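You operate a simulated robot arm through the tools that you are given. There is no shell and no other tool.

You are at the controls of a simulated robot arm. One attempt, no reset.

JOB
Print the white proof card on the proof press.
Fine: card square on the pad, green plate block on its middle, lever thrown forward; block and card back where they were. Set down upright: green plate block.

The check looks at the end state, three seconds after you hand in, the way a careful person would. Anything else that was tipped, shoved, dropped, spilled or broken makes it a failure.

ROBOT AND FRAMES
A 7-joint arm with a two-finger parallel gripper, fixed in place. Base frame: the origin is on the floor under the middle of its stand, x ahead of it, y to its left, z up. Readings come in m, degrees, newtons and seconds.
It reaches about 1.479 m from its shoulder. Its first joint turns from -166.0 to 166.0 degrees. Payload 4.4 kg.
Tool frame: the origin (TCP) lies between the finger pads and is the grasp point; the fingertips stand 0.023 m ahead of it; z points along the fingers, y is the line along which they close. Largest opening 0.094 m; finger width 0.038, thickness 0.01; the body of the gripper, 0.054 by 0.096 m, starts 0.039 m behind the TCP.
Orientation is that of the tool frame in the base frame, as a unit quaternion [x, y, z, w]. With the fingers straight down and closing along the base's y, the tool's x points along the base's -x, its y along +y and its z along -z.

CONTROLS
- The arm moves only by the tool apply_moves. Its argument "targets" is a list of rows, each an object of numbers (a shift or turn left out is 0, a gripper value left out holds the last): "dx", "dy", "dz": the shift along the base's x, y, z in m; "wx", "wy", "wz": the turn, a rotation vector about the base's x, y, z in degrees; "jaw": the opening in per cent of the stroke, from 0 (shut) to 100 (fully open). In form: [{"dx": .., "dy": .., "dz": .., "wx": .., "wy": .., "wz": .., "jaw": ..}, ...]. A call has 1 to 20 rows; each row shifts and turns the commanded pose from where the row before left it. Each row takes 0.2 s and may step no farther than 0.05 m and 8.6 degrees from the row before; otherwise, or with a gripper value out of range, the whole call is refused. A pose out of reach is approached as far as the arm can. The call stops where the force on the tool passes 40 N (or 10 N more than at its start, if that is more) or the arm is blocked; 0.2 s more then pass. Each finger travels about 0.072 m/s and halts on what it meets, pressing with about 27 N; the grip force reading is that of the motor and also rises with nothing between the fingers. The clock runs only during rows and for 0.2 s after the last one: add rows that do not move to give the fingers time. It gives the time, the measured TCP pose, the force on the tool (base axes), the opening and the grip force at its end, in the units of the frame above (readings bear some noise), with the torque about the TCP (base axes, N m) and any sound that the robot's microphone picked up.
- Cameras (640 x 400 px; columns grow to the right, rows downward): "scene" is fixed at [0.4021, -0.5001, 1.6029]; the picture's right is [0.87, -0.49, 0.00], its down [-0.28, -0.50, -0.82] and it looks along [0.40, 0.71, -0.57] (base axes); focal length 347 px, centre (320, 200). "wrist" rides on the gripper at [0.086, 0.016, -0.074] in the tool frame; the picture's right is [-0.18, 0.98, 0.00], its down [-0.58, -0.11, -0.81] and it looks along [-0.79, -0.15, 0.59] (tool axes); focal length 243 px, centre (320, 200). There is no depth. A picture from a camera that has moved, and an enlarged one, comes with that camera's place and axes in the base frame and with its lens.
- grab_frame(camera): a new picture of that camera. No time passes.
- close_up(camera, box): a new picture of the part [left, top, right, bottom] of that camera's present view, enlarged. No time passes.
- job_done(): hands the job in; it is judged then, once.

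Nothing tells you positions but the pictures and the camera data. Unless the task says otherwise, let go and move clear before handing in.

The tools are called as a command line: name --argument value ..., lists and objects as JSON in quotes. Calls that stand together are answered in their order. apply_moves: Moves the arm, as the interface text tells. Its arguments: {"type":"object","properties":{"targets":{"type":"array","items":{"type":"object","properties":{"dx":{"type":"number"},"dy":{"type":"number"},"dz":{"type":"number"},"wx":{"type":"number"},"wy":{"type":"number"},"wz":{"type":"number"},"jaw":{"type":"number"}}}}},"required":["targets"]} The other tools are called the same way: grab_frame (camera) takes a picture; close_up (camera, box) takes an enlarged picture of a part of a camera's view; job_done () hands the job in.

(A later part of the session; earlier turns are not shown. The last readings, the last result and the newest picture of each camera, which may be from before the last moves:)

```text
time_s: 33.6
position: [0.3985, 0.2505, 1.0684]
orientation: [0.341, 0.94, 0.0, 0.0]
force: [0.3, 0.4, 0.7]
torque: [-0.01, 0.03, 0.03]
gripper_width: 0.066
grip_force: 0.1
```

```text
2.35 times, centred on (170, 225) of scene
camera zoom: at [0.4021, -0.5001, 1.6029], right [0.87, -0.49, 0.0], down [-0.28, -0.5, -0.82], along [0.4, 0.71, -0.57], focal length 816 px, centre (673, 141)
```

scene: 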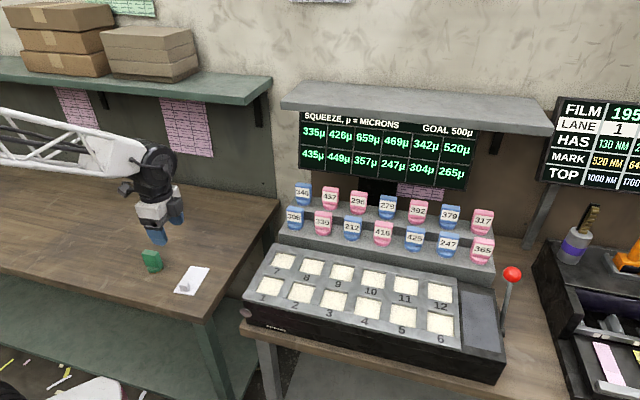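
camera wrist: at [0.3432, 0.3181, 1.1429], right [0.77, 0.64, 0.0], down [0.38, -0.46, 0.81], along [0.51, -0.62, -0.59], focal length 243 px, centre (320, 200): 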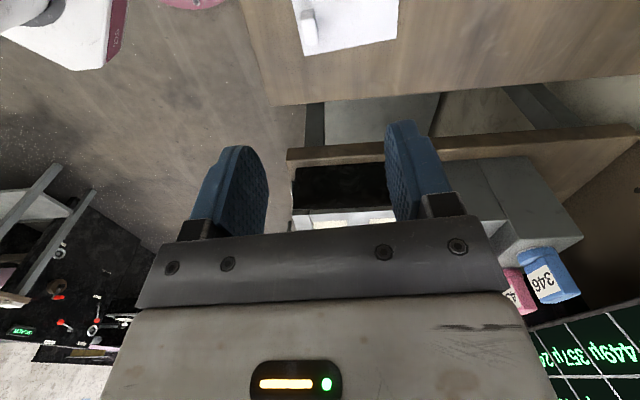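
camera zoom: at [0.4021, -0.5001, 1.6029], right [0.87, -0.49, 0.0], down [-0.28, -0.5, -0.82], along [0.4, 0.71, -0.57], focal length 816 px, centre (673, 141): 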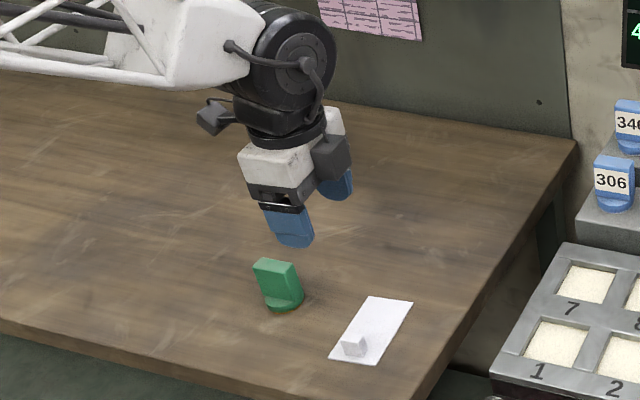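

The housing sits well above the block, so clearance is fine. I'll correct by about 1 cm and lower to just above the tab.

apply_moves --targets '[{"dx": -0.0026, "dy": -0.0105, "dz": -0.02}, {"dz": -0.04}, {"dz": -0.04}, {"dz": -0.04}, {"dz": -0.026}, {}, {}]'

grab_frame --camera "wrist"

close_up --camera "wrist" --box '[220, 80, 480, 240]'

close_up --camera "scene" --box '[100, 180, 240, 310]'

```text
time_s: 35.2
position: [0.3963, 0.2401, 0.9024]
orientation: [0.341, 0.94, 0.0, 0.001]
force: [0.4, 0.1, -0.2]
torque: [0.01, -0.01, -0.01]
gripper_width: 0.0659
grip_force: 0.0
```

```text
taken
camera wrist: at [0.3423, 0.308, 0.9774], right [0.77, 0.64, 0.0], down [0.38, -0.46, 0.81], along [0.51, -0.62, -0.59], focal length 243 px, centre (320, 200)
```

wrist: 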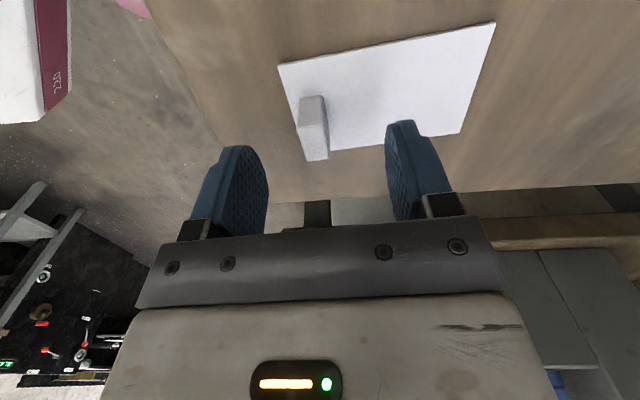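

```text
2.46 times, centred on (350, 160) of wrist
camera zoom: at [0.3423, 0.308, 0.9774], right [0.77, 0.64, 0.0], down [0.38, -0.46, 0.81], along [0.51, -0.62, -0.59], focal length 597 px, centre (246, 298)
```

zoom: 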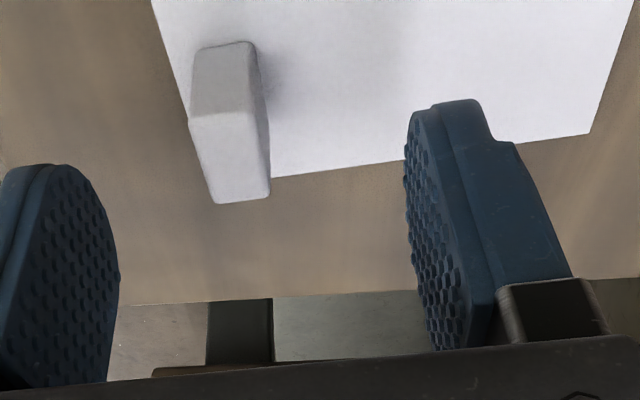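

```text
3.08 times, centred on (170, 245) of scene
camera zoom: at [0.4021, -0.5001, 1.6029], right [0.87, -0.49, 0.0], down [-0.28, -0.5, -0.82], along [0.4, 0.71, -0.57], focal length 1068 px, centre (782, 62)
```

zoom: 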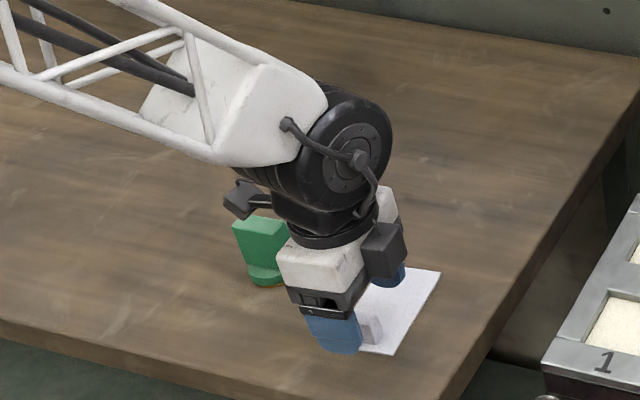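

The tab is about 3 mm off the gripper centre; I'll correct, lower around it and close gently.

apply_moves --targets '[{"dx": -0.0005, "dy": -0.0043}, {"dz": -0.015}, {"dz": -0.0125}, {}, {"jaw": 40}, {"jaw": 40}]'

close_up --camera "wrist" --box '[180, 80, 500, 240]'

close_up --camera "scene" --box '[100, 180, 240, 310]'

```text
time_s: 36.6
position: [0.398, 0.2338, 0.877]
orientation: [0.341, 0.94, 0.0, 0.0]
force: [0.1, -0.1, 5.2]
torque: [0.04, -0.04, -0.03]
gripper_width: 0.0384
grip_force: 0.7
```

```text
2.00 times, centred on (340, 160) of wrist
camera zoom: at [0.3427, 0.3025, 0.9503], right [0.77, 0.64, 0.0], down [0.38, -0.46, 0.81], along [0.51, -0.62, -0.59], focal length 485 px, centre (280, 280)
```

zoom: 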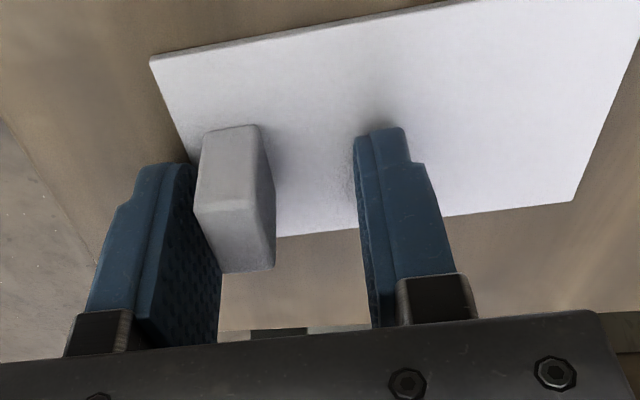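

```text
3.08 times, centred on (170, 245) of scene
camera zoom: at [0.4021, -0.5001, 1.6029], right [0.87, -0.49, 0.0], down [-0.28, -0.5, -0.82], along [0.4, 0.71, -0.57], focal length 1068 px, centre (782, 62)
```

zoom: 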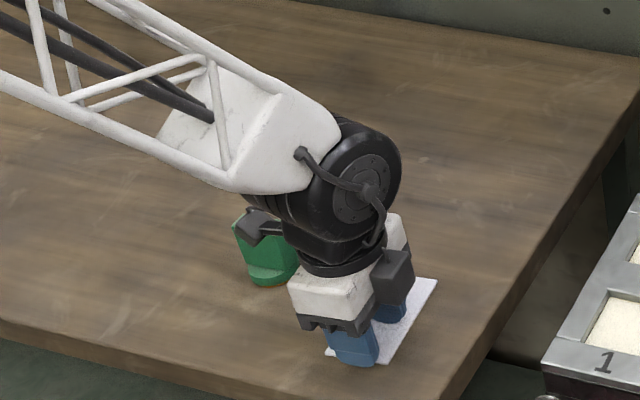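

The fingertips were lightly touching the card and closing dragged it about 1 cm toward the robot; I have the original pose recorded for the return. I'll raise a few millimetres, recentre on the tab, and look again.

apply_moves --targets '[{"dz": 0.004}, {"dx": -0.0062, "dy": -0.0062}, {}, {}]'

close_up --camera "wrist" --box '[180, 80, 500, 240]'

```text
time_s: 37.6
position: [0.3911, 0.2274, 0.8818]
orientation: [0.341, 0.94, -0.001, 0.0]
force: [0.7, 0.0, 0.3]
torque: [0.01, 0.03, -0.02]
gripper_width: 0.0376
grip_force: 0.1
```

```text
2.00 times, centred on (340, 160) of wrist
camera zoom: at [0.3364, 0.2963, 0.9558], right [0.77, 0.64, 0.0], down [0.38, -0.46, 0.81], along [0.51, -0.62, -0.59], focal length 485 px, centre (280, 280)
```

zoom: 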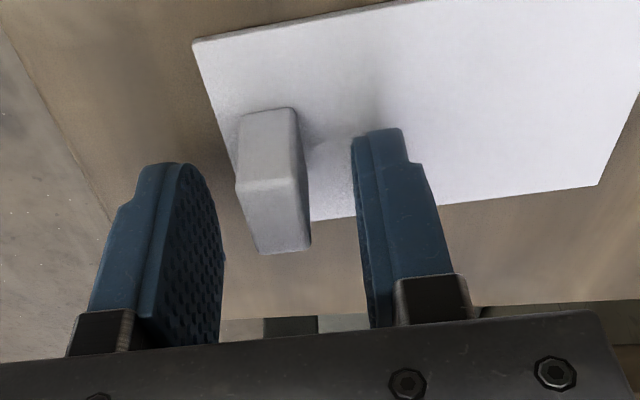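

The tab is now centred between the fingers and nothing is touching. I'll lower 2 mm and close on it.

apply_moves --targets '[{"dz": -0.002}, {"jaw": 10}, {"jaw": 5}, {"jaw": 0}, {"jaw": 0}]'

close_up --camera "wrist" --box '[180, 80, 500, 240]'

```text
time_s: 38.8
position: [0.3915, 0.2287, 0.879]
orientation: [0.342, 0.94, 0.001, -0.001]
force: [-0.1, 0.1, -0.5]
torque: [0.0, 0.03, 0.04]
gripper_width: 0.0129
grip_force: 27.2
```

```text
2.00 times, centred on (340, 160) of wrist
camera zoom: at [0.3367, 0.2965, 0.9536], right [0.77, 0.64, 0.0], down [0.38, -0.46, 0.81], along [0.51, -0.62, -0.59], focal length 485 px, centre (280, 280)
```

zoom: 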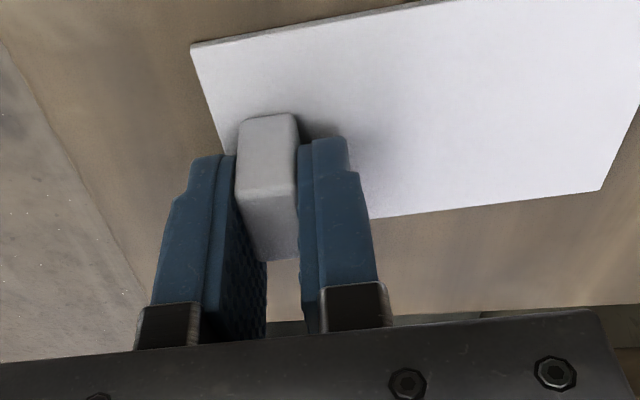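

The tab is gripped (13 mm between the fingers). I'll lift, carry over to the pad and turn -5.1° so the card is square to it, then check at a hover.

apply_moves --targets '[{"dz": 0.005}, {"dz": 0.015}, {"dz": 0.03}, {"dz": 0.04}, {"dz": 0.04}, {"dz": 0.04}, {"dz": 0.03}, {}]'

grab_frame --camera "wrist"

grab_frame --camera "scene"

```text
time_s: 40.6
position: [0.3894, 0.2276, 1.0791]
orientation: [0.341, 0.94, 0.001, 0.001]
force: [0.2, 0.2, -0.3]
torque: [0.0, 0.0, -0.02]
gripper_width: 0.0129
grip_force: 27.1
```

```text
taken
camera wrist: at [0.3353, 0.2946, 1.1541], right [0.77, 0.64, 0.0], down [0.38, -0.46, 0.81], along [0.51, -0.62, -0.59], focal length 243 px, centre (320, 200)
```

wrist: 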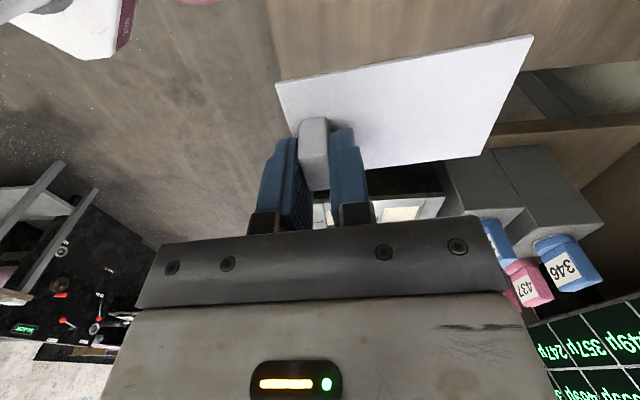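

```text
taken
```

scene: 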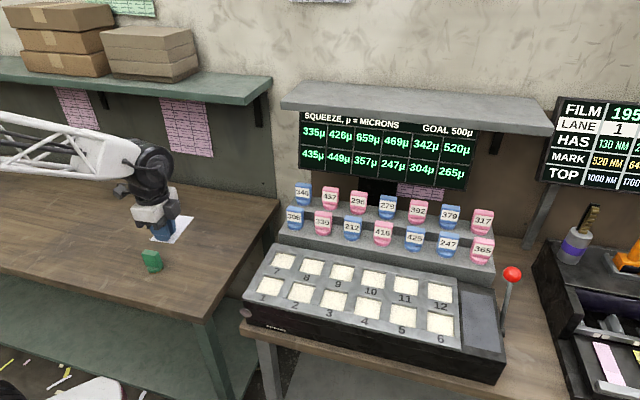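

apply_moves --targets '[{"dx": 0.02978, "dy": -0.02845, "wz": -0.2833}, {"dx": 0.02978, "dy": -0.02845, "wz": -0.2833}, {"dx": 0.02978, "dy": -0.02845, "wz": -0.2833}, {"dx": 0.02978, "dy": -0.02845, "wz": -0.2833}, {"dx": 0.02978, "dy": -0.02845, "wz": -0.2833}, {"dx": 0.02978, "dy": -0.02845, "wz": -0.2833}, {"dx": 0.02978, "dy": -0.02845, "wz": -0.2833}, {"dx": 0.02978, "dy": -0.02845, "wz": -0.2833}, {"dx": 0.02978, "dy": -0.02845, "wz": -0.2833}, {"dx": 0.02978, "dy": -0.02845, "wz": -0.2833}, {"dx": 0.02978, "dy": -0.02845, "wz": -0.2833}, {"dx": 0.02978, "dy": -0.02845, "wz": -0.2833}, {"dx": 0.02978, "dy": -0.02845, "wz": -0.2833}, {"dx": 0.02978, "dy": -0.02845, "wz": -0.2833}, {"dx": 0.02978, "dy": -0.02845, "wz": -0.2833}, {"dx": 0.02978, "dy": -0.02845, "wz": -0.2833}, {"dx": 0.02978, "dy": -0.02845, "wz": -0.2833}, {"dx": 0.02978, "dy": -0.02845, "wz": -0.2833}, {}, {}]'

grab_frame --camera "wrist"

grab_frame --camera "scene"

```text
time_s: 44.8
position: [0.9287, -0.2848, 1.0769]
orientation: [0.382, 0.924, 0.0, 0.0]
force: [0.5, 0.0, 0.3]
torque: [-0.02, 0.0, 0.01]
gripper_width: 0.013
grip_force: 26.9
```

```text
taken
camera wrist: at [0.8802, -0.2122, 1.1525], right [0.82, 0.57, 0.0], down [0.33, -0.49, 0.81], along [0.46, -0.67, -0.59], focal length 243 px, centre (320, 200)
```

wrist: 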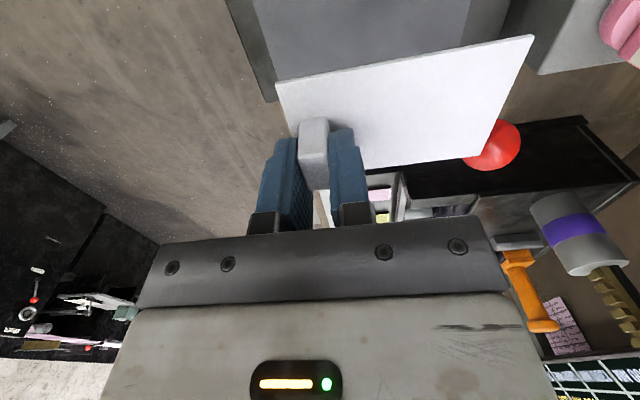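

```text
taken
```

scene: 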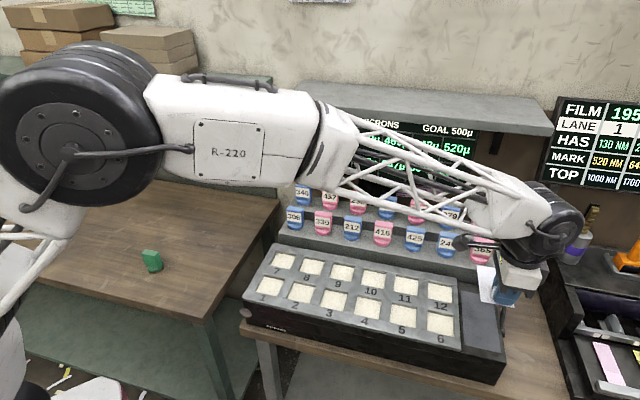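

The card is over the pad region. I'll apply a 2–3 mm correction and lower to about 3 cm above the pad for an alignment check.

apply_moves --targets '[{"dx": -0.0027, "dy": -0.0007, "dz": -0.02}, {"dz": -0.02}, {"dz": -0.02}, {"dz": -0.0185}, {}, {}]'

grab_frame --camera "wrist"

close_up --camera "wrist" --box '[230, 10, 550, 210]'

close_up --camera "scene" --box '[430, 230, 560, 390]'

```text
time_s: 46.2
position: [0.9251, -0.2812, 1.0015]
orientation: [0.381, 0.924, 0.0, 0.0]
force: [0.5, 0.2, 0.3]
torque: [-0.02, 0.02, 0.02]
gripper_width: 0.0129
grip_force: 27.1
```

```text
taken
camera wrist: at [0.8766, -0.2088, 1.0756], right [0.82, 0.57, 0.0], down [0.33, -0.49, 0.81], along [0.46, -0.67, -0.59], focal length 243 px, centre (320, 200)
```

wrist: 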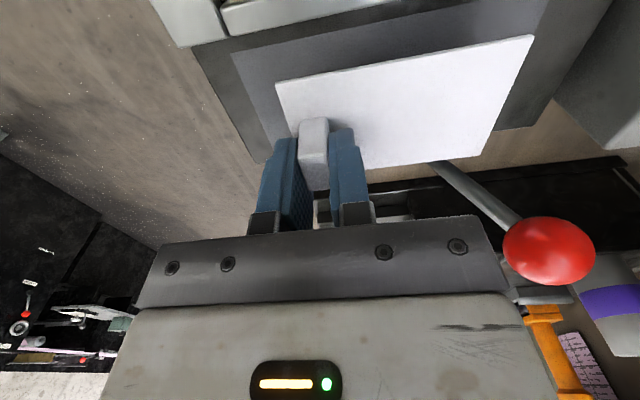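

```text
2.00 times, centred on (390, 110) of wrist
camera zoom: at [0.8766, -0.2088, 1.0756], right [0.82, 0.57, 0.0], down [0.33, -0.49, 0.81], along [0.46, -0.67, -0.59], focal length 485 px, centre (180, 380)
```

zoom: 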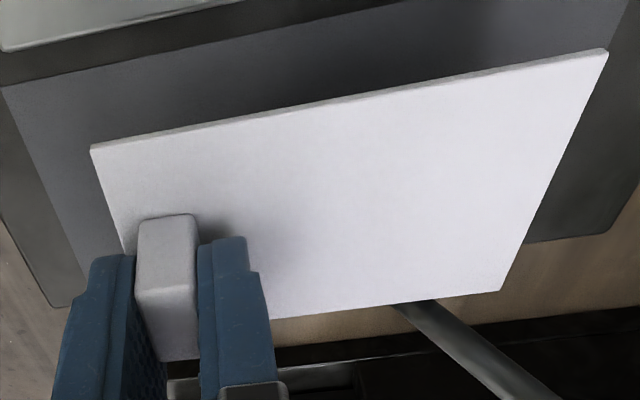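

```text
2.50 times, centred on (495, 310) of scene
camera zoom: at [0.4021, -0.5001, 1.6029], right [0.87, -0.49, 0.0], down [-0.28, -0.5, -0.82], along [0.4, 0.71, -0.57], focal length 867 px, centre (-118, -75)
```

zoom: 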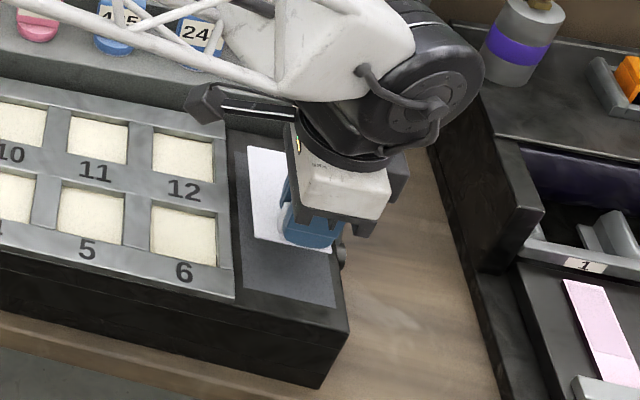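

The card is square to the pad within half a degree; I compute a residual 3–4 mm offset, so I'll shift and lower slowly toward contact.

apply_moves --targets '[{"dx": 0.0004, "dy": -0.0046}, {"dz": -0.01}, {"dz": -0.01}, {"dz": -0.004}, {"dz": -0.002}, {}]'

close_up --camera "wrist" --box '[230, 10, 550, 210]'

```text
time_s: 47.6
position: [0.9247, -0.2863, 0.9731]
orientation: [0.382, 0.924, 0.0, 0.0]
force: [-0.4, -0.1, -0.5]
torque: [-0.02, -0.01, 0.0]
gripper_width: 0.013
grip_force: 27.2
```

```text
2.00 times, centred on (390, 110) of wrist
camera zoom: at [0.8763, -0.2145, 1.0484], right [0.82, 0.57, 0.0], down [0.33, -0.49, 0.81], along [0.46, -0.67, -0.59], focal length 485 px, centre (180, 380)
```

zoom: 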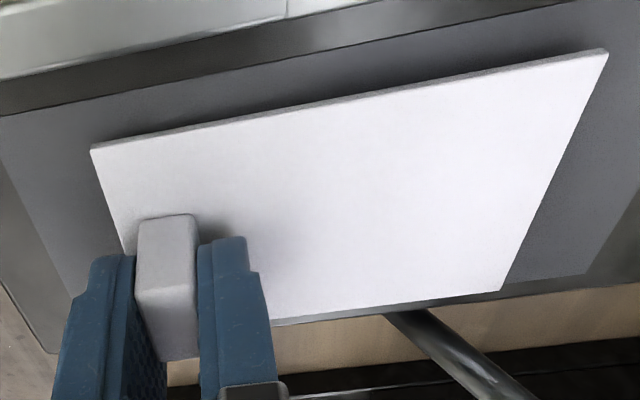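

apply_moves --targets '[{"dz": -0.001}, {"dz": -0.001}, {"dz": -0.001}, {"dz": -0.001}, {}]'

close_up --camera "wrist" --box '[230, 10, 550, 210]'

```text
time_s: 48.8
position: [0.9244, -0.2881, 0.9681]
orientation: [0.382, 0.924, -0.001, 0.0]
force: [0.1, -0.1, -0.9]
torque: [0.03, 0.01, 0.05]
gripper_width: 0.013
grip_force: 26.8
```

```text
2.00 times, centred on (390, 110) of wrist
camera zoom: at [0.8761, -0.2165, 1.044], right [0.82, 0.57, 0.0], down [0.33, -0.49, 0.81], along [0.46, -0.67, -0.59], focal length 485 px, centre (180, 380)
```

zoom: 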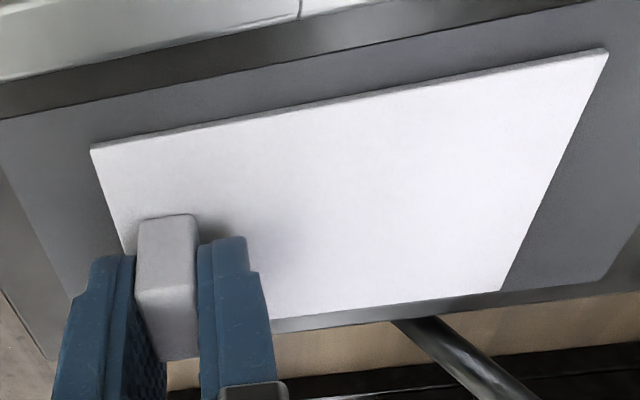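

Still no contact; there's a slight drift of about 2 mm that I'll correct while lowering further in 1 mm steps.

apply_moves --targets '[{"dx": 0.0006, "dy": 0.0026, "dz": -0.001}, {"dz": -0.001}, {"dz": -0.001}, {"dz": -0.001}, {}]'

close_up --camera "wrist" --box '[230, 10, 550, 210]'

```text
time_s: 50.0
position: [0.9259, -0.2859, 0.9685]
orientation: [0.382, 0.924, 0.001, 0.002]
force: [4.4, -3.3, 24.6]
torque: [0.09, 0.03, -0.06]
gripper_width: 0.0132
grip_force: 26.5
```

```text
2.00 times, centred on (390, 110) of wrist
camera zoom: at [0.8765, -0.2133, 1.0417], right [0.82, 0.57, 0.0], down [0.33, -0.49, 0.81], along [0.46, -0.67, -0.59], focal length 485 px, centre (180, 380)
```

zoom: 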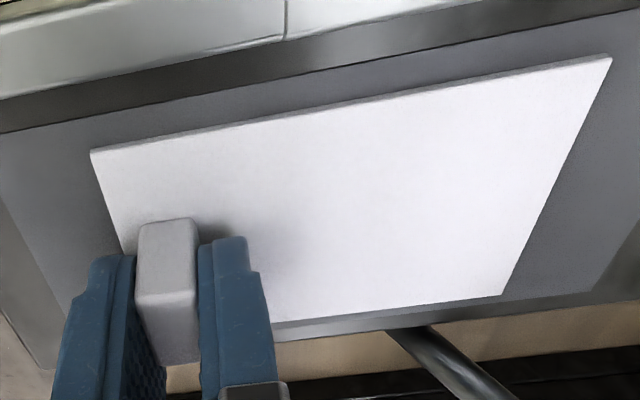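

Contact is made (24 N): the card is down on the pad. I'll ease off by 1.5 mm, then open the fingers.

apply_moves --targets '[{"dz": 0.0015}, {}, {"jaw": 20}, {"jaw": 30}, {"jaw": 40}, {}]'

close_up --camera "wrist" --box '[230, 10, 550, 210]'

```text
time_s: 51.4
position: [0.9248, -0.2855, 0.9662]
orientation: [0.382, 0.924, 0.0, 0.001]
force: [-0.3, -0.7, 0.0]
torque: [-0.02, 0.01, -0.01]
gripper_width: 0.0376
grip_force: 0.0
```

```text
2.00 times, centred on (390, 110) of wrist
camera zoom: at [0.876, -0.2126, 1.0405], right [0.82, 0.57, 0.0], down [0.34, -0.49, 0.81], along [0.46, -0.66, -0.59], focal length 485 px, centre (180, 380)
```

zoom: 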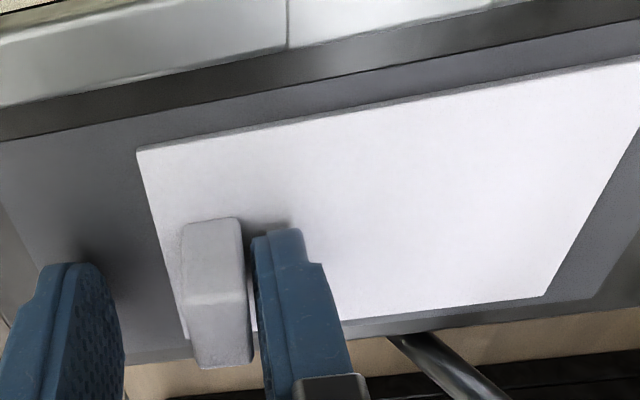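

The card is on the pad, but the opening finger dragged it about 11 mm toward the back. I'll raise 3 mm so the tips don't rub, and nudge the tab back with the finger, then check.

apply_moves --targets '[{"dz": 0.003}, {}, {"dx": -0.0026, "dy": -0.0026}, {"dx": -0.0026, "dy": -0.0026}, {"dx": -0.0025, "dy": -0.0025}, {}, {}]'

close_up --camera "wrist" --box '[230, 10, 550, 210]'

```text
time_s: 53.0
position: [0.9169, -0.2939, 0.9696]
orientation: [0.382, 0.924, 0.0, 0.0]
force: [0.2, 0.5, -0.4]
torque: [-0.01, -0.01, -0.02]
gripper_width: 0.0374
grip_force: 0.1
```

```text
2.00 times, centred on (390, 110) of wrist
camera zoom: at [0.8685, -0.2203, 1.0442], right [0.82, 0.57, 0.0], down [0.33, -0.49, 0.81], along [0.46, -0.67, -0.59], focal length 485 px, centre (180, 380)
```

zoom: 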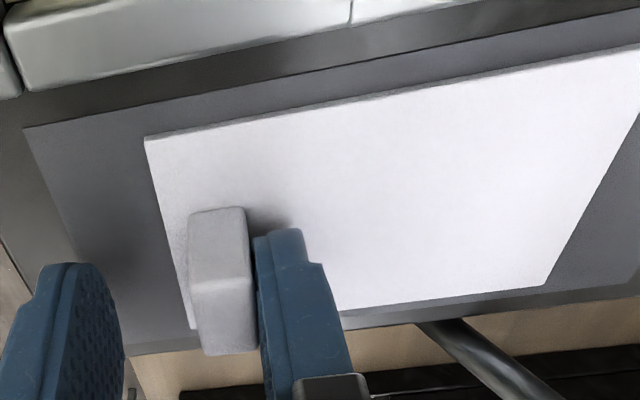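

The card now sits centred on the pad to within 2 mm and square. I'll open, lift straight up and verify.

apply_moves --targets '[{"jaw": 60}, {"jaw": 60}, {"dz": 0.01}, {"dz": 0.03}, {"dz": 0.04}, {"dz": 0.04}, {"dz": 0.03}, {}]'

close_up --camera "wrist" --box '[230, 0, 550, 200]'

close_up --camera "scene" --box '[430, 230, 560, 390]'

```text
time_s: 54.8
position: [0.916, -0.2927, 1.12]
orientation: [0.382, 0.924, 0.0, 0.0]
force: [-0.6, 0.0, -0.3]
torque: [-0.01, 0.0, 0.02]
gripper_width: 0.0563
grip_force: 0.2
```

```text
2.00 times, centred on (390, 100) of wrist
camera zoom: at [0.8668, -0.2194, 1.1947], right [0.82, 0.57, 0.0], down [0.33, -0.49, 0.81], along [0.46, -0.67, -0.59], focal length 485 px, centre (180, 400)
```

zoom: 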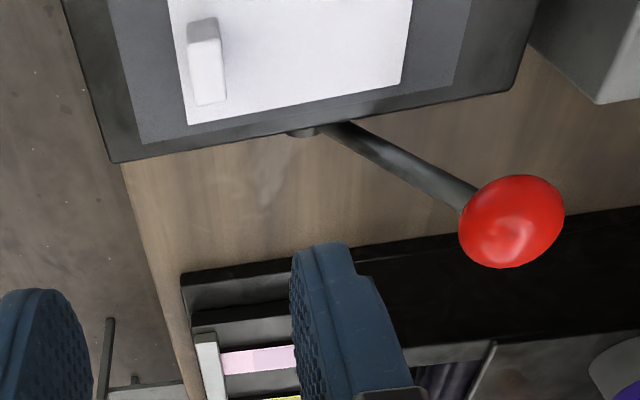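

```text
2.50 times, centred on (495, 310) of scene
camera zoom: at [0.4021, -0.5001, 1.6029], right [0.87, -0.49, 0.0], down [-0.28, -0.5, -0.82], along [0.4, 0.71, -0.57], focal length 867 px, centre (-118, -75)
```

zoom: 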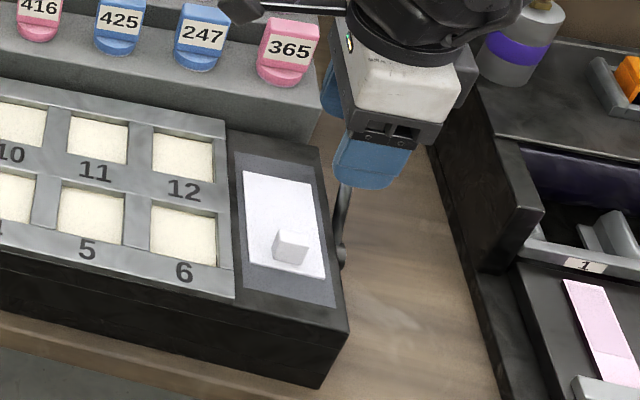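

The card is placed well: square and centred on the pad. Next I'll go over to the green block on the left bench.

apply_moves --targets '[{"dx": -0.02899, "dy": 0.03328}, {"dx": -0.02899, "dy": 0.03328}, {"dx": -0.02899, "dy": 0.03328}, {"dx": -0.02899, "dy": 0.03328}, {"dx": -0.02899, "dy": 0.03328}, {"dx": -0.02899, "dy": 0.03328}, {"dx": -0.02899, "dy": 0.03328}, {"dx": -0.02899, "dy": 0.03328}, {"dx": -0.02899, "dy": 0.03328}, {"dx": -0.02899, "dy": 0.03328}, {"dx": -0.02899, "dy": 0.03328}, {"dx": -0.02899, "dy": 0.03328}, {"dx": -0.02899, "dy": 0.03328}, {"dx": -0.02899, "dy": 0.03328}, {"dx": -0.02899, "dy": 0.03328}, {"dx": -0.02899, "dy": 0.03328}, {"dx": -0.02899, "dy": 0.03328}, {"dx": -0.02899, "dy": 0.03328}, {"dx": -0.02899, "dy": 0.03328}, {"dx": -0.02899, "dy": 0.03328, "jaw": 75}]'

apply_moves --targets '[{}, {}, {"dz": -0.03}, {}, {}]'

grab_frame --camera "wrist"

grab_frame --camera "scene"

```text
time_s: 59.0
position: [0.3357, 0.37, 1.1233]
orientation: [0.382, 0.924, 0.001, 0.0]
force: [-1.7, -0.6, 0.0]
torque: [0.02, -0.01, 0.0]
gripper_width: 0.0706
grip_force: 0.1
```

```text
time_s: 60.2
position: [0.3372, 0.37, 1.0926]
orientation: [0.382, 0.924, 0.0, 0.0]
force: [0.4, 0.6, 0.1]
torque: [0.0, 0.03, 0.0]
gripper_width: 0.0704
grip_force: 0.1
```

```text
taken
camera wrist: at [0.288, 0.4435, 1.1666], right [0.82, 0.57, 0.0], down [0.33, -0.49, 0.81], along [0.46, -0.66, -0.59], focal length 243 px, centre (320, 200)
```

wrist: 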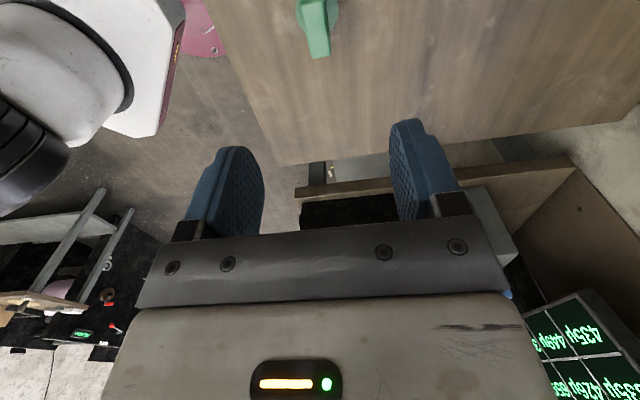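

```text
taken
```

scene: 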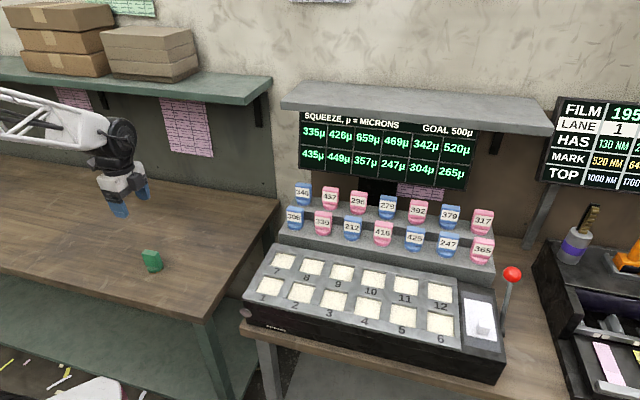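

close_up --camera "wrist" --box '[270, 0, 370, 70]'

```text
5.71 times, centred on (320, 35) of wrist
camera zoom: at [0.288, 0.4435, 1.1666], right [0.82, 0.57, 0.0], down [0.33, -0.49, 0.81], along [0.46, -0.66, -0.59], focal length 1386 px, centre (320, 1143)
```

zoom: 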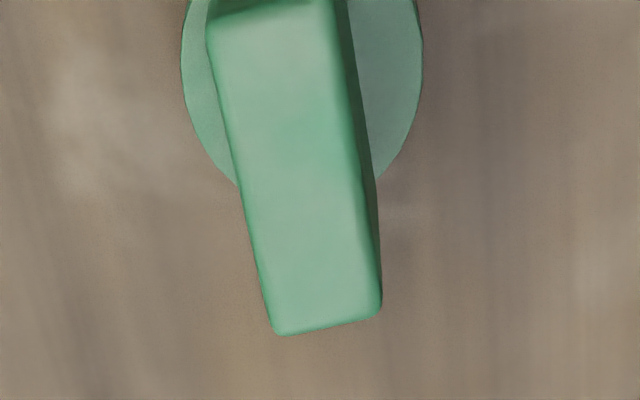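

Near the slab now; I compute it to be ~4 mm off my hover and turned about +1.3°. I'll correct, lower to just above it and check again.

apply_moves --targets '[{"dx": -0.0016, "dy": -0.0035, "wz": 1.3}, {"dz": -0.04}, {"dz": -0.04}, {"dz": -0.04}, {"dz": -0.02}, {}, {}]'

close_up --camera "wrist" --box '[200, 60, 480, 240]'

```text
time_s: 61.8
position: [0.3362, 0.369, 0.9488]
orientation: [0.371, 0.929, 0.0, 0.0]
force: [0.6, 0.2, -0.2]
torque: [-0.02, 0.01, 0.02]
gripper_width: 0.0703
grip_force: 0.1
```

```text
2.22 times, centred on (340, 150) of wrist
camera zoom: at [0.285, 0.4404, 1.0235], right [0.81, 0.58, 0.0], down [0.35, -0.48, 0.81], along [0.47, -0.65, -0.59], focal length 539 px, centre (276, 311)
```

zoom: 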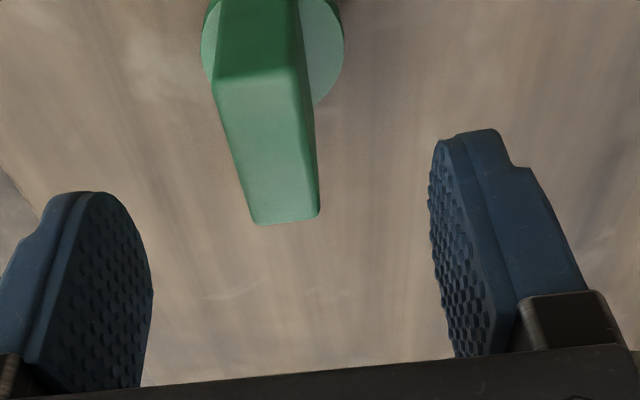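

The slab is centred between the fingers to about 1 mm. I'll lower around it, above the disc, and close.

apply_moves --targets '[{"dz": -0.03}, {"dz": -0.02}, {"dz": -0.011}, {}, {}]'

close_up --camera "wrist" --box '[180, 60, 500, 260]'

close_up --camera "scene" --box '[80, 160, 240, 310]'

```text
time_s: 63.0
position: [0.3346, 0.3673, 0.8892]
orientation: [0.371, 0.929, 0.0, 0.0]
force: [-0.1, -0.4, 0.7]
torque: [0.0, -0.03, 0.0]
gripper_width: 0.0705
grip_force: 0.0
```

```text
2.00 times, centred on (340, 160) of wrist
camera zoom: at [0.2846, 0.4389, 0.9632], right [0.81, 0.58, 0.0], down [0.35, -0.48, 0.81], along [0.47, -0.65, -0.59], focal length 485 px, centre (280, 280)
```

zoom: 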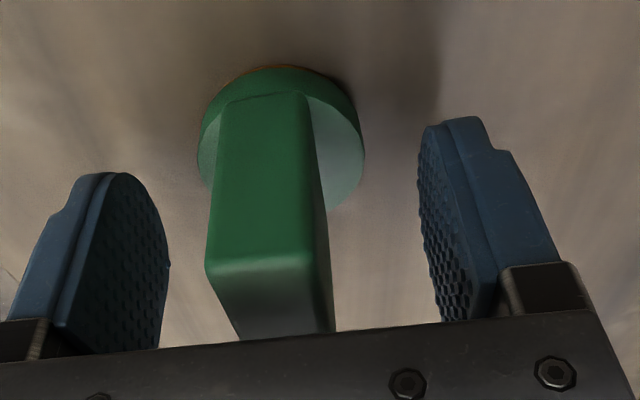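

```text
2.67 times, centred on (160, 235) of scene
camera zoom: at [0.4021, -0.5001, 1.6029], right [0.87, -0.49, 0.0], down [-0.28, -0.5, -0.82], along [0.4, 0.71, -0.57], focal length 925 px, centre (747, 107)
```

zoom: 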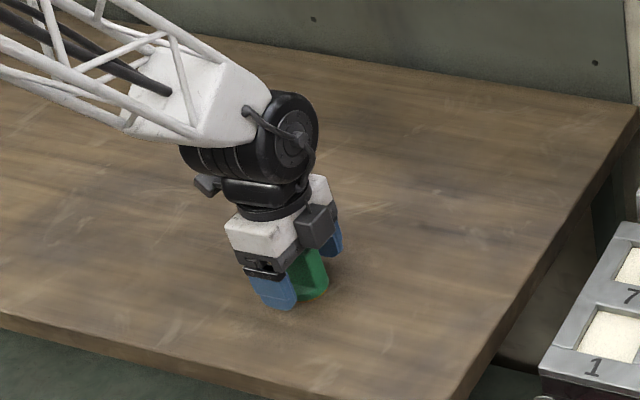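

apply_moves --targets '[{"jaw": 30}, {"jaw": 15}, {"jaw": 5}, {"jaw": 5}, {"jaw": 0}, {"jaw": 0}]'

close_up --camera "wrist" --box '[180, 60, 500, 260]'

```text
time_s: 64.4
position: [0.3347, 0.3678, 0.8886]
orientation: [0.372, 0.928, 0.0, 0.0]
force: [0.6, -0.3, 0.3]
torque: [0.04, -0.01, 0.0]
gripper_width: 0.0198
grip_force: 26.9
```

```text
2.00 times, centred on (340, 160) of wrist
camera zoom: at [0.2845, 0.4389, 0.9631], right [0.81, 0.58, 0.0], down [0.35, -0.48, 0.81], along [0.47, -0.65, -0.59], focal length 485 px, centre (280, 280)
```

zoom: 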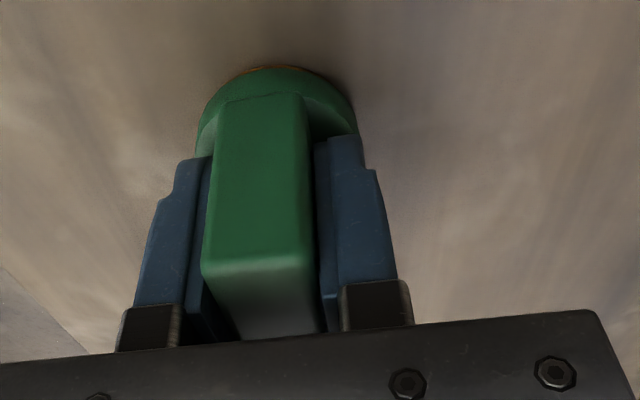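

The block is gripped (19.8 mm). I'll lift it straight up and carry it level to above the card's middle.

apply_moves --targets '[{"dz": 0.005}, {"dz": 0.015}, {"dz": 0.03}, {"dz": 0.04}, {"dz": 0.04}, {"dz": 0.04}, {"dz": 0.04}, {}]'

apply_moves --targets '[{"dx": 0.03076, "dy": -0.03118, "wz": -0.065}, {"dx": 0.03076, "dy": -0.03118, "wz": -0.065}, {"dx": 0.03076, "dy": -0.03118, "wz": -0.065}, {"dx": 0.03076, "dy": -0.03118, "wz": -0.065}, {"dx": 0.03076, "dy": -0.03118, "wz": -0.065}, {"dx": 0.03076, "dy": -0.03118, "wz": -0.065}, {"dx": 0.03076, "dy": -0.03118, "wz": -0.065}, {"dx": 0.03076, "dy": -0.03118, "wz": -0.065}, {"dx": 0.03076, "dy": -0.03118, "wz": -0.065}, {"dx": 0.03076, "dy": -0.03118, "wz": -0.065}, {"dx": 0.03076, "dy": -0.03118, "wz": -0.065}, {"dx": 0.03076, "dy": -0.03118, "wz": -0.065}, {"dx": 0.03076, "dy": -0.03118, "wz": -0.065}, {"dx": 0.03076, "dy": -0.03118, "wz": -0.065}, {"dx": 0.03076, "dy": -0.03118, "wz": -0.065}, {"dx": 0.03076, "dy": -0.03118, "wz": -0.065}, {"dx": 0.03076, "dy": -0.03118, "wz": -0.065}, {"dx": 0.03076, "dy": -0.03118, "wz": -0.065}, {"dx": 0.03076, "dy": -0.03118, "wz": -0.065}, {"dx": 0.03076, "dy": -0.03118, "wz": -0.065}]'

apply_moves --targets '[{}, {}, {}]'

grab_frame --camera "wrist"

grab_frame --camera "scene"

```text
time_s: 66.2
position: [0.3347, 0.3725, 1.0971]
orientation: [0.371, 0.928, -0.001, 0.0]
force: [-0.2, 0.8, -0.5]
torque: [-0.02, 0.0, 0.05]
gripper_width: 0.0197
grip_force: 27.2
```

```text
time_s: 70.4
position: [0.9515, -0.256, 1.0981]
orientation: [0.382, 0.924, 0.0, 0.0]
force: [0.7, -0.8, 0.3]
torque: [0.02, 0.03, 0.01]
gripper_width: 0.0197
grip_force: 27.3
```

```text
time_s: 71.2
position: [0.9504, -0.2575, 1.0968]
orientation: [0.383, 0.924, 0.0, 0.001]
force: [-0.1, 0.0, -0.9]
torque: [0.03, 0.0, 0.0]
gripper_width: 0.0197
grip_force: 26.9
```

```text
taken
camera wrist: at [0.9017, -0.1843, 1.1719], right [0.83, 0.56, 0.0], down [0.33, -0.49, 0.81], along [0.45, -0.67, -0.59], focal length 243 px, centre (320, 200)
```

wrist: 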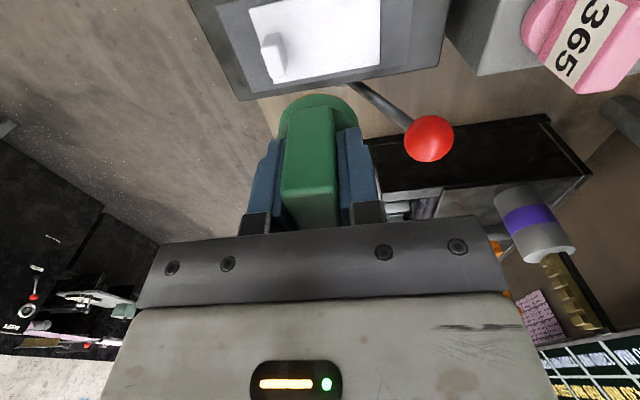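

```text
taken
```

scene: 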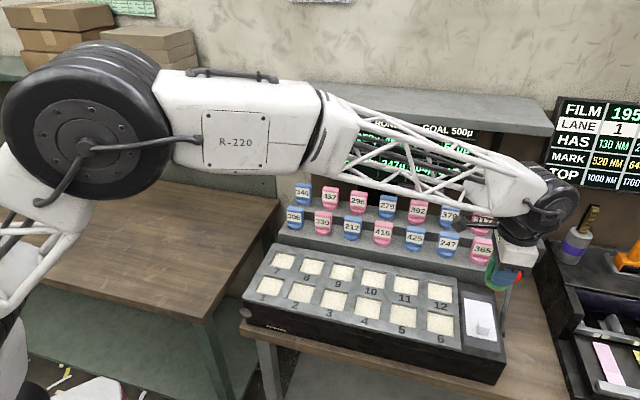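

close_up --camera "wrist" --box '[180, 0, 460, 180]'

```text
2.22 times, centred on (320, 90) of wrist
camera zoom: at [0.9017, -0.1843, 1.1719], right [0.83, 0.56, 0.0], down [0.33, -0.49, 0.81], along [0.45, -0.67, -0.59], focal length 539 px, centre (320, 444)
```

zoom: 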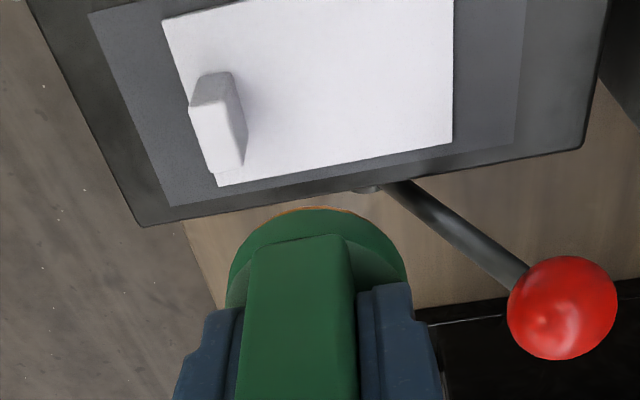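

The block is right above the card's middle within about 1 mm. I'll lower to just above the card, then in small steps to contact.

apply_moves --targets '[{"dz": -0.03}, {"dz": -0.03}, {"dz": -0.03}, {"dz": -0.015}, {"dz": -0.006}, {}, {}]'

close_up --camera "wrist" --box '[180, 0, 540, 230]'

close_up --camera "scene" --box '[430, 230, 560, 390]'

```text
time_s: 72.8
position: [0.95, -0.255, 0.9883]
orientation: [0.382, 0.924, 0.0, -0.001]
force: [-0.7, -0.3, 0.2]
torque: [0.0, 0.0, -0.01]
gripper_width: 0.0195
grip_force: 26.8
```

```text
1.74 times, centred on (360, 115) of wrist
camera zoom: at [0.9019, -0.1814, 1.0631], right [0.83, 0.56, 0.0], down [0.33, -0.49, 0.81], along [0.46, -0.67, -0.59], focal length 422 px, centre (250, 348)
```

zoom: 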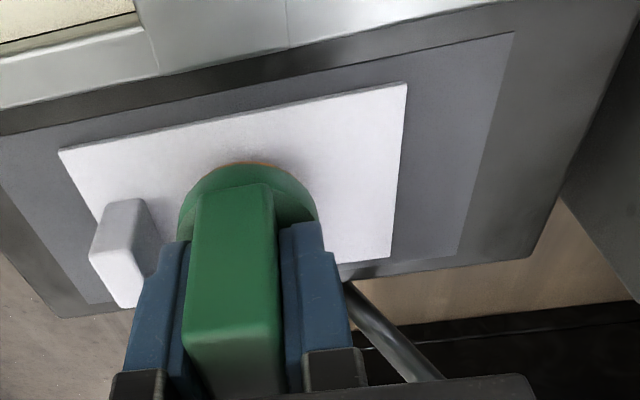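

```text
2.50 times, centred on (495, 310) of scene
camera zoom: at [0.4021, -0.5001, 1.6029], right [0.87, -0.49, 0.0], down [-0.28, -0.5, -0.82], along [0.4, 0.71, -0.57], focal length 867 px, centre (-118, -75)
```

zoom: 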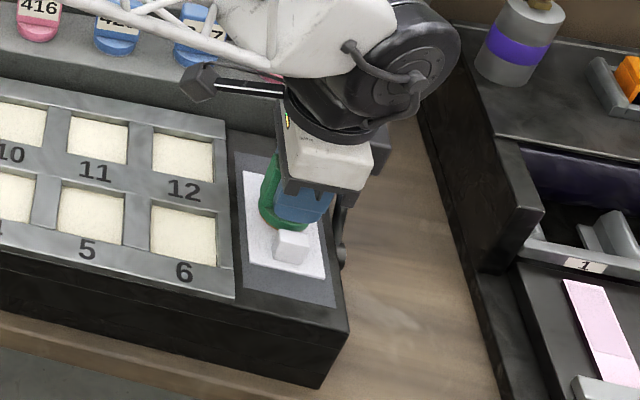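

apply_moves --targets '[{"dx": -0.0007, "dy": -0.0021, "dz": -0.002}, {"dz": -0.002}, {"dz": -0.001}, {"dz": -0.001}, {}]'

close_up --camera "wrist" --box '[180, 0, 540, 230]'

```text
time_s: 74.0
position: [0.9503, -0.2588, 0.9818]
orientation: [0.382, 0.924, 0.0, 0.0]
force: [-0.5, -0.7, 0.2]
torque: [-0.01, 0.0, 0.01]
gripper_width: 0.0197
grip_force: 26.9
```

```text
1.74 times, centred on (360, 115) of wrist
camera zoom: at [0.9019, -0.1848, 1.0568], right [0.83, 0.56, 0.0], down [0.33, -0.49, 0.81], along [0.46, -0.67, -0.59], focal length 422 px, centre (250, 348)
```

zoom: 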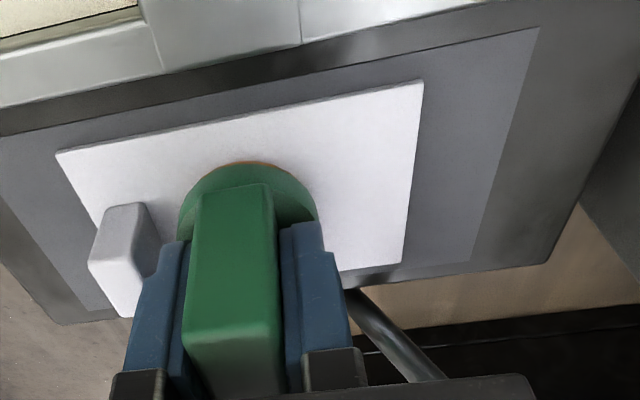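

apply_moves --targets '[{"dx": -0.0005, "dy": 0.0008, "dz": -0.001}, {"dz": -0.001}, {"dz": -0.001}, {}]'

```text
time_s: 75.0
position: [0.9519, -0.2576, 0.9818]
orientation: [0.383, 0.924, 0.001, 0.001]
force: [-0.3, 1.2, 18.8]
torque: [0.04, -0.02, 0.0]
gripper_width: 0.0195
grip_force: 27.7
```

Contact with the card (about 19 N). I'll ease the pressure off by 2 mm and open just a few millimetres so the finger doesn't hit the tab.

apply_moves --targets '[{"dz": 0.002}, {}, {}]'

apply_moves --targets '[{"jaw": 25}, {"jaw": 29}, {}]'

close_up --camera "wrist" --box '[180, 0, 540, 230]'

```text
time_s: 75.8
position: [0.951, -0.2572, 0.9805]
orientation: [0.383, 0.924, 0.0, 0.0]
force: [-0.5, -0.9, 11.9]
torque: [-0.02, 0.02, 0.01]
gripper_width: 0.0193
grip_force: 26.9
```

```text
time_s: 76.6
position: [0.9506, -0.2578, 0.9808]
orientation: [0.383, 0.924, 0.0, 0.0]
force: [0.0, 0.1, 0.4]
torque: [0.01, -0.01, 0.0]
gripper_width: 0.027
grip_force: 0.1
```

```text
1.74 times, centred on (360, 115) of wrist
camera zoom: at [0.902, -0.1845, 1.0551], right [0.83, 0.56, 0.0], down [0.33, -0.49, 0.81], along [0.45, -0.67, -0.59], focal length 422 px, centre (250, 348)
```

zoom: 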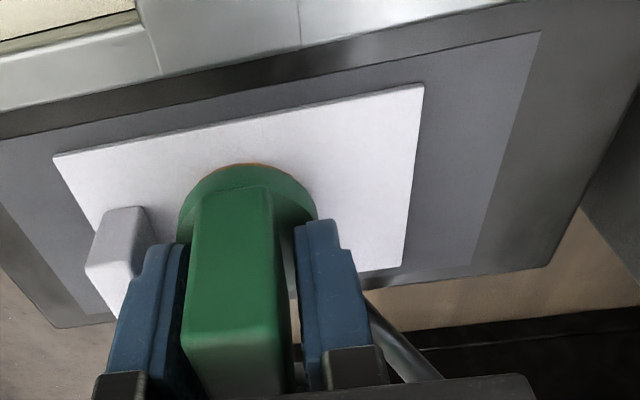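

The block is standing free on the card's middle. I'll shift 2 mm to balance the finger gaps and lift straight up.

apply_moves --targets '[{"dx": -0.0014, "dy": -0.0014}, {}, {"dz": 0.01}, {"dz": 0.015}, {"dz": 0.02}, {"dz": 0.03}, {"dz": 0.03}, {"dz": 0.03}, {}]'

grab_frame --camera "wrist"

close_up --camera "scene" --box '[430, 230, 560, 390]'

```text
time_s: 78.6
position: [0.9497, -0.2572, 1.1153]
orientation: [0.383, 0.924, 0.0, 0.0]
force: [-0.7, 0.4, -0.4]
torque: [-0.02, -0.01, -0.01]
gripper_width: 0.0275
grip_force: 0.1
```

```text
taken
camera wrist: at [0.9012, -0.1838, 1.1911], right [0.83, 0.56, 0.0], down [0.33, -0.49, 0.81], along [0.45, -0.67, -0.59], focal length 243 px, centre (320, 200)
```

wrist: 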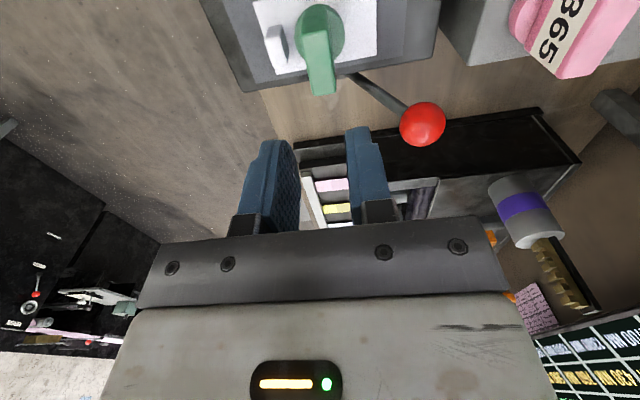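

```text
2.50 times, centred on (495, 310) of scene
camera zoom: at [0.4021, -0.5001, 1.6029], right [0.87, -0.49, 0.0], down [-0.28, -0.5, -0.82], along [0.4, 0.71, -0.57], focal length 867 px, centre (-118, -75)
```

zoom: 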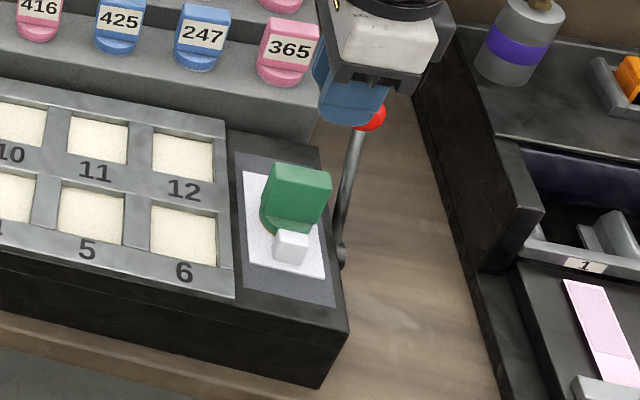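

The block stands upright on the card. I'll zoom in to confirm it is on the middle and to refine the lever's location.

close_up --camera "wrist" --box '[200, 0, 460, 160]'

close_up --camera "scene" --box '[470, 250, 530, 350]'

```text
2.46 times, centred on (330, 80) of wrist
camera zoom: at [0.9012, -0.1838, 1.1911], right [0.83, 0.56, 0.0], down [0.33, -0.49, 0.81], along [0.45, -0.67, -0.59], focal length 597 px, centre (295, 495)
```

zoom: 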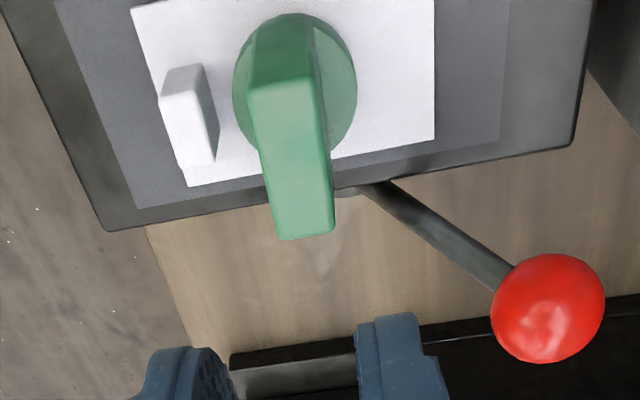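

```text
4.00 times, centred on (500, 300) of scene
camera zoom: at [0.4021, -0.5001, 1.6029], right [0.87, -0.49, 0.0], down [-0.28, -0.5, -0.82], along [0.4, 0.71, -0.57], focal length 1388 px, centre (-400, -200)
```

zoom: 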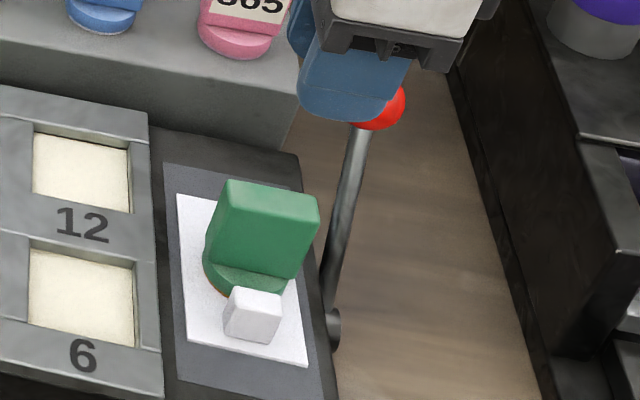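

Block is on the card's middle. Now for the lever: I'll hover over the red knob at about (1.044, -0.240, 1.021) with the jaws open a bit wider than the knob, to cage it and swing it toward the operator.

apply_moves --targets '[{"dx": 0.031, "dy": 0.0052, "jaw": 60}, {"dx": 0.031, "dy": 0.0052}, {"dx": 0.031, "dy": 0.0051}, {}, {"dz": -0.02}, {}]'

grab_frame --camera "wrist"

close_up --camera "scene" --box '[430, 200, 570, 390]'

```text
time_s: 80.0
position: [1.0421, -0.2411, 1.0975]
orientation: [0.382, 0.924, 0.0, 0.0]
force: [0.3, 0.2, -0.8]
torque: [0.02, 0.03, 0.0]
gripper_width: 0.0563
grip_force: 0.0
```

```text
taken
camera wrist: at [0.9941, -0.1682, 1.1708], right [0.83, 0.56, 0.0], down [0.33, -0.49, 0.81], along [0.46, -0.67, -0.59], focal length 243 px, centre (320, 200)
```

wrist: 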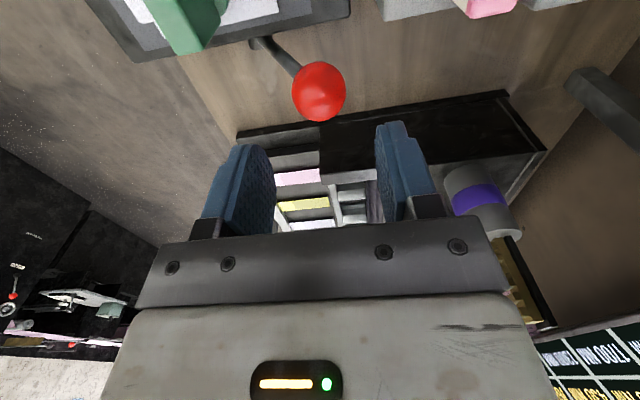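

```text
2.11 times, centred on (500, 295) of scene
camera zoom: at [0.4021, -0.5001, 1.6029], right [0.87, -0.49, 0.0], down [-0.28, -0.5, -0.82], along [0.4, 0.71, -0.57], focal length 730 px, centre (-59, 0)
```

zoom: 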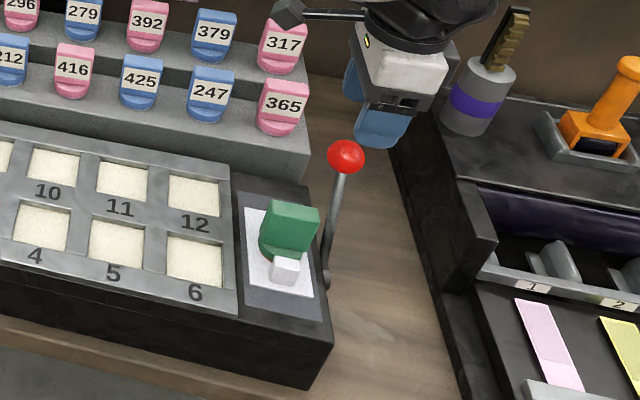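

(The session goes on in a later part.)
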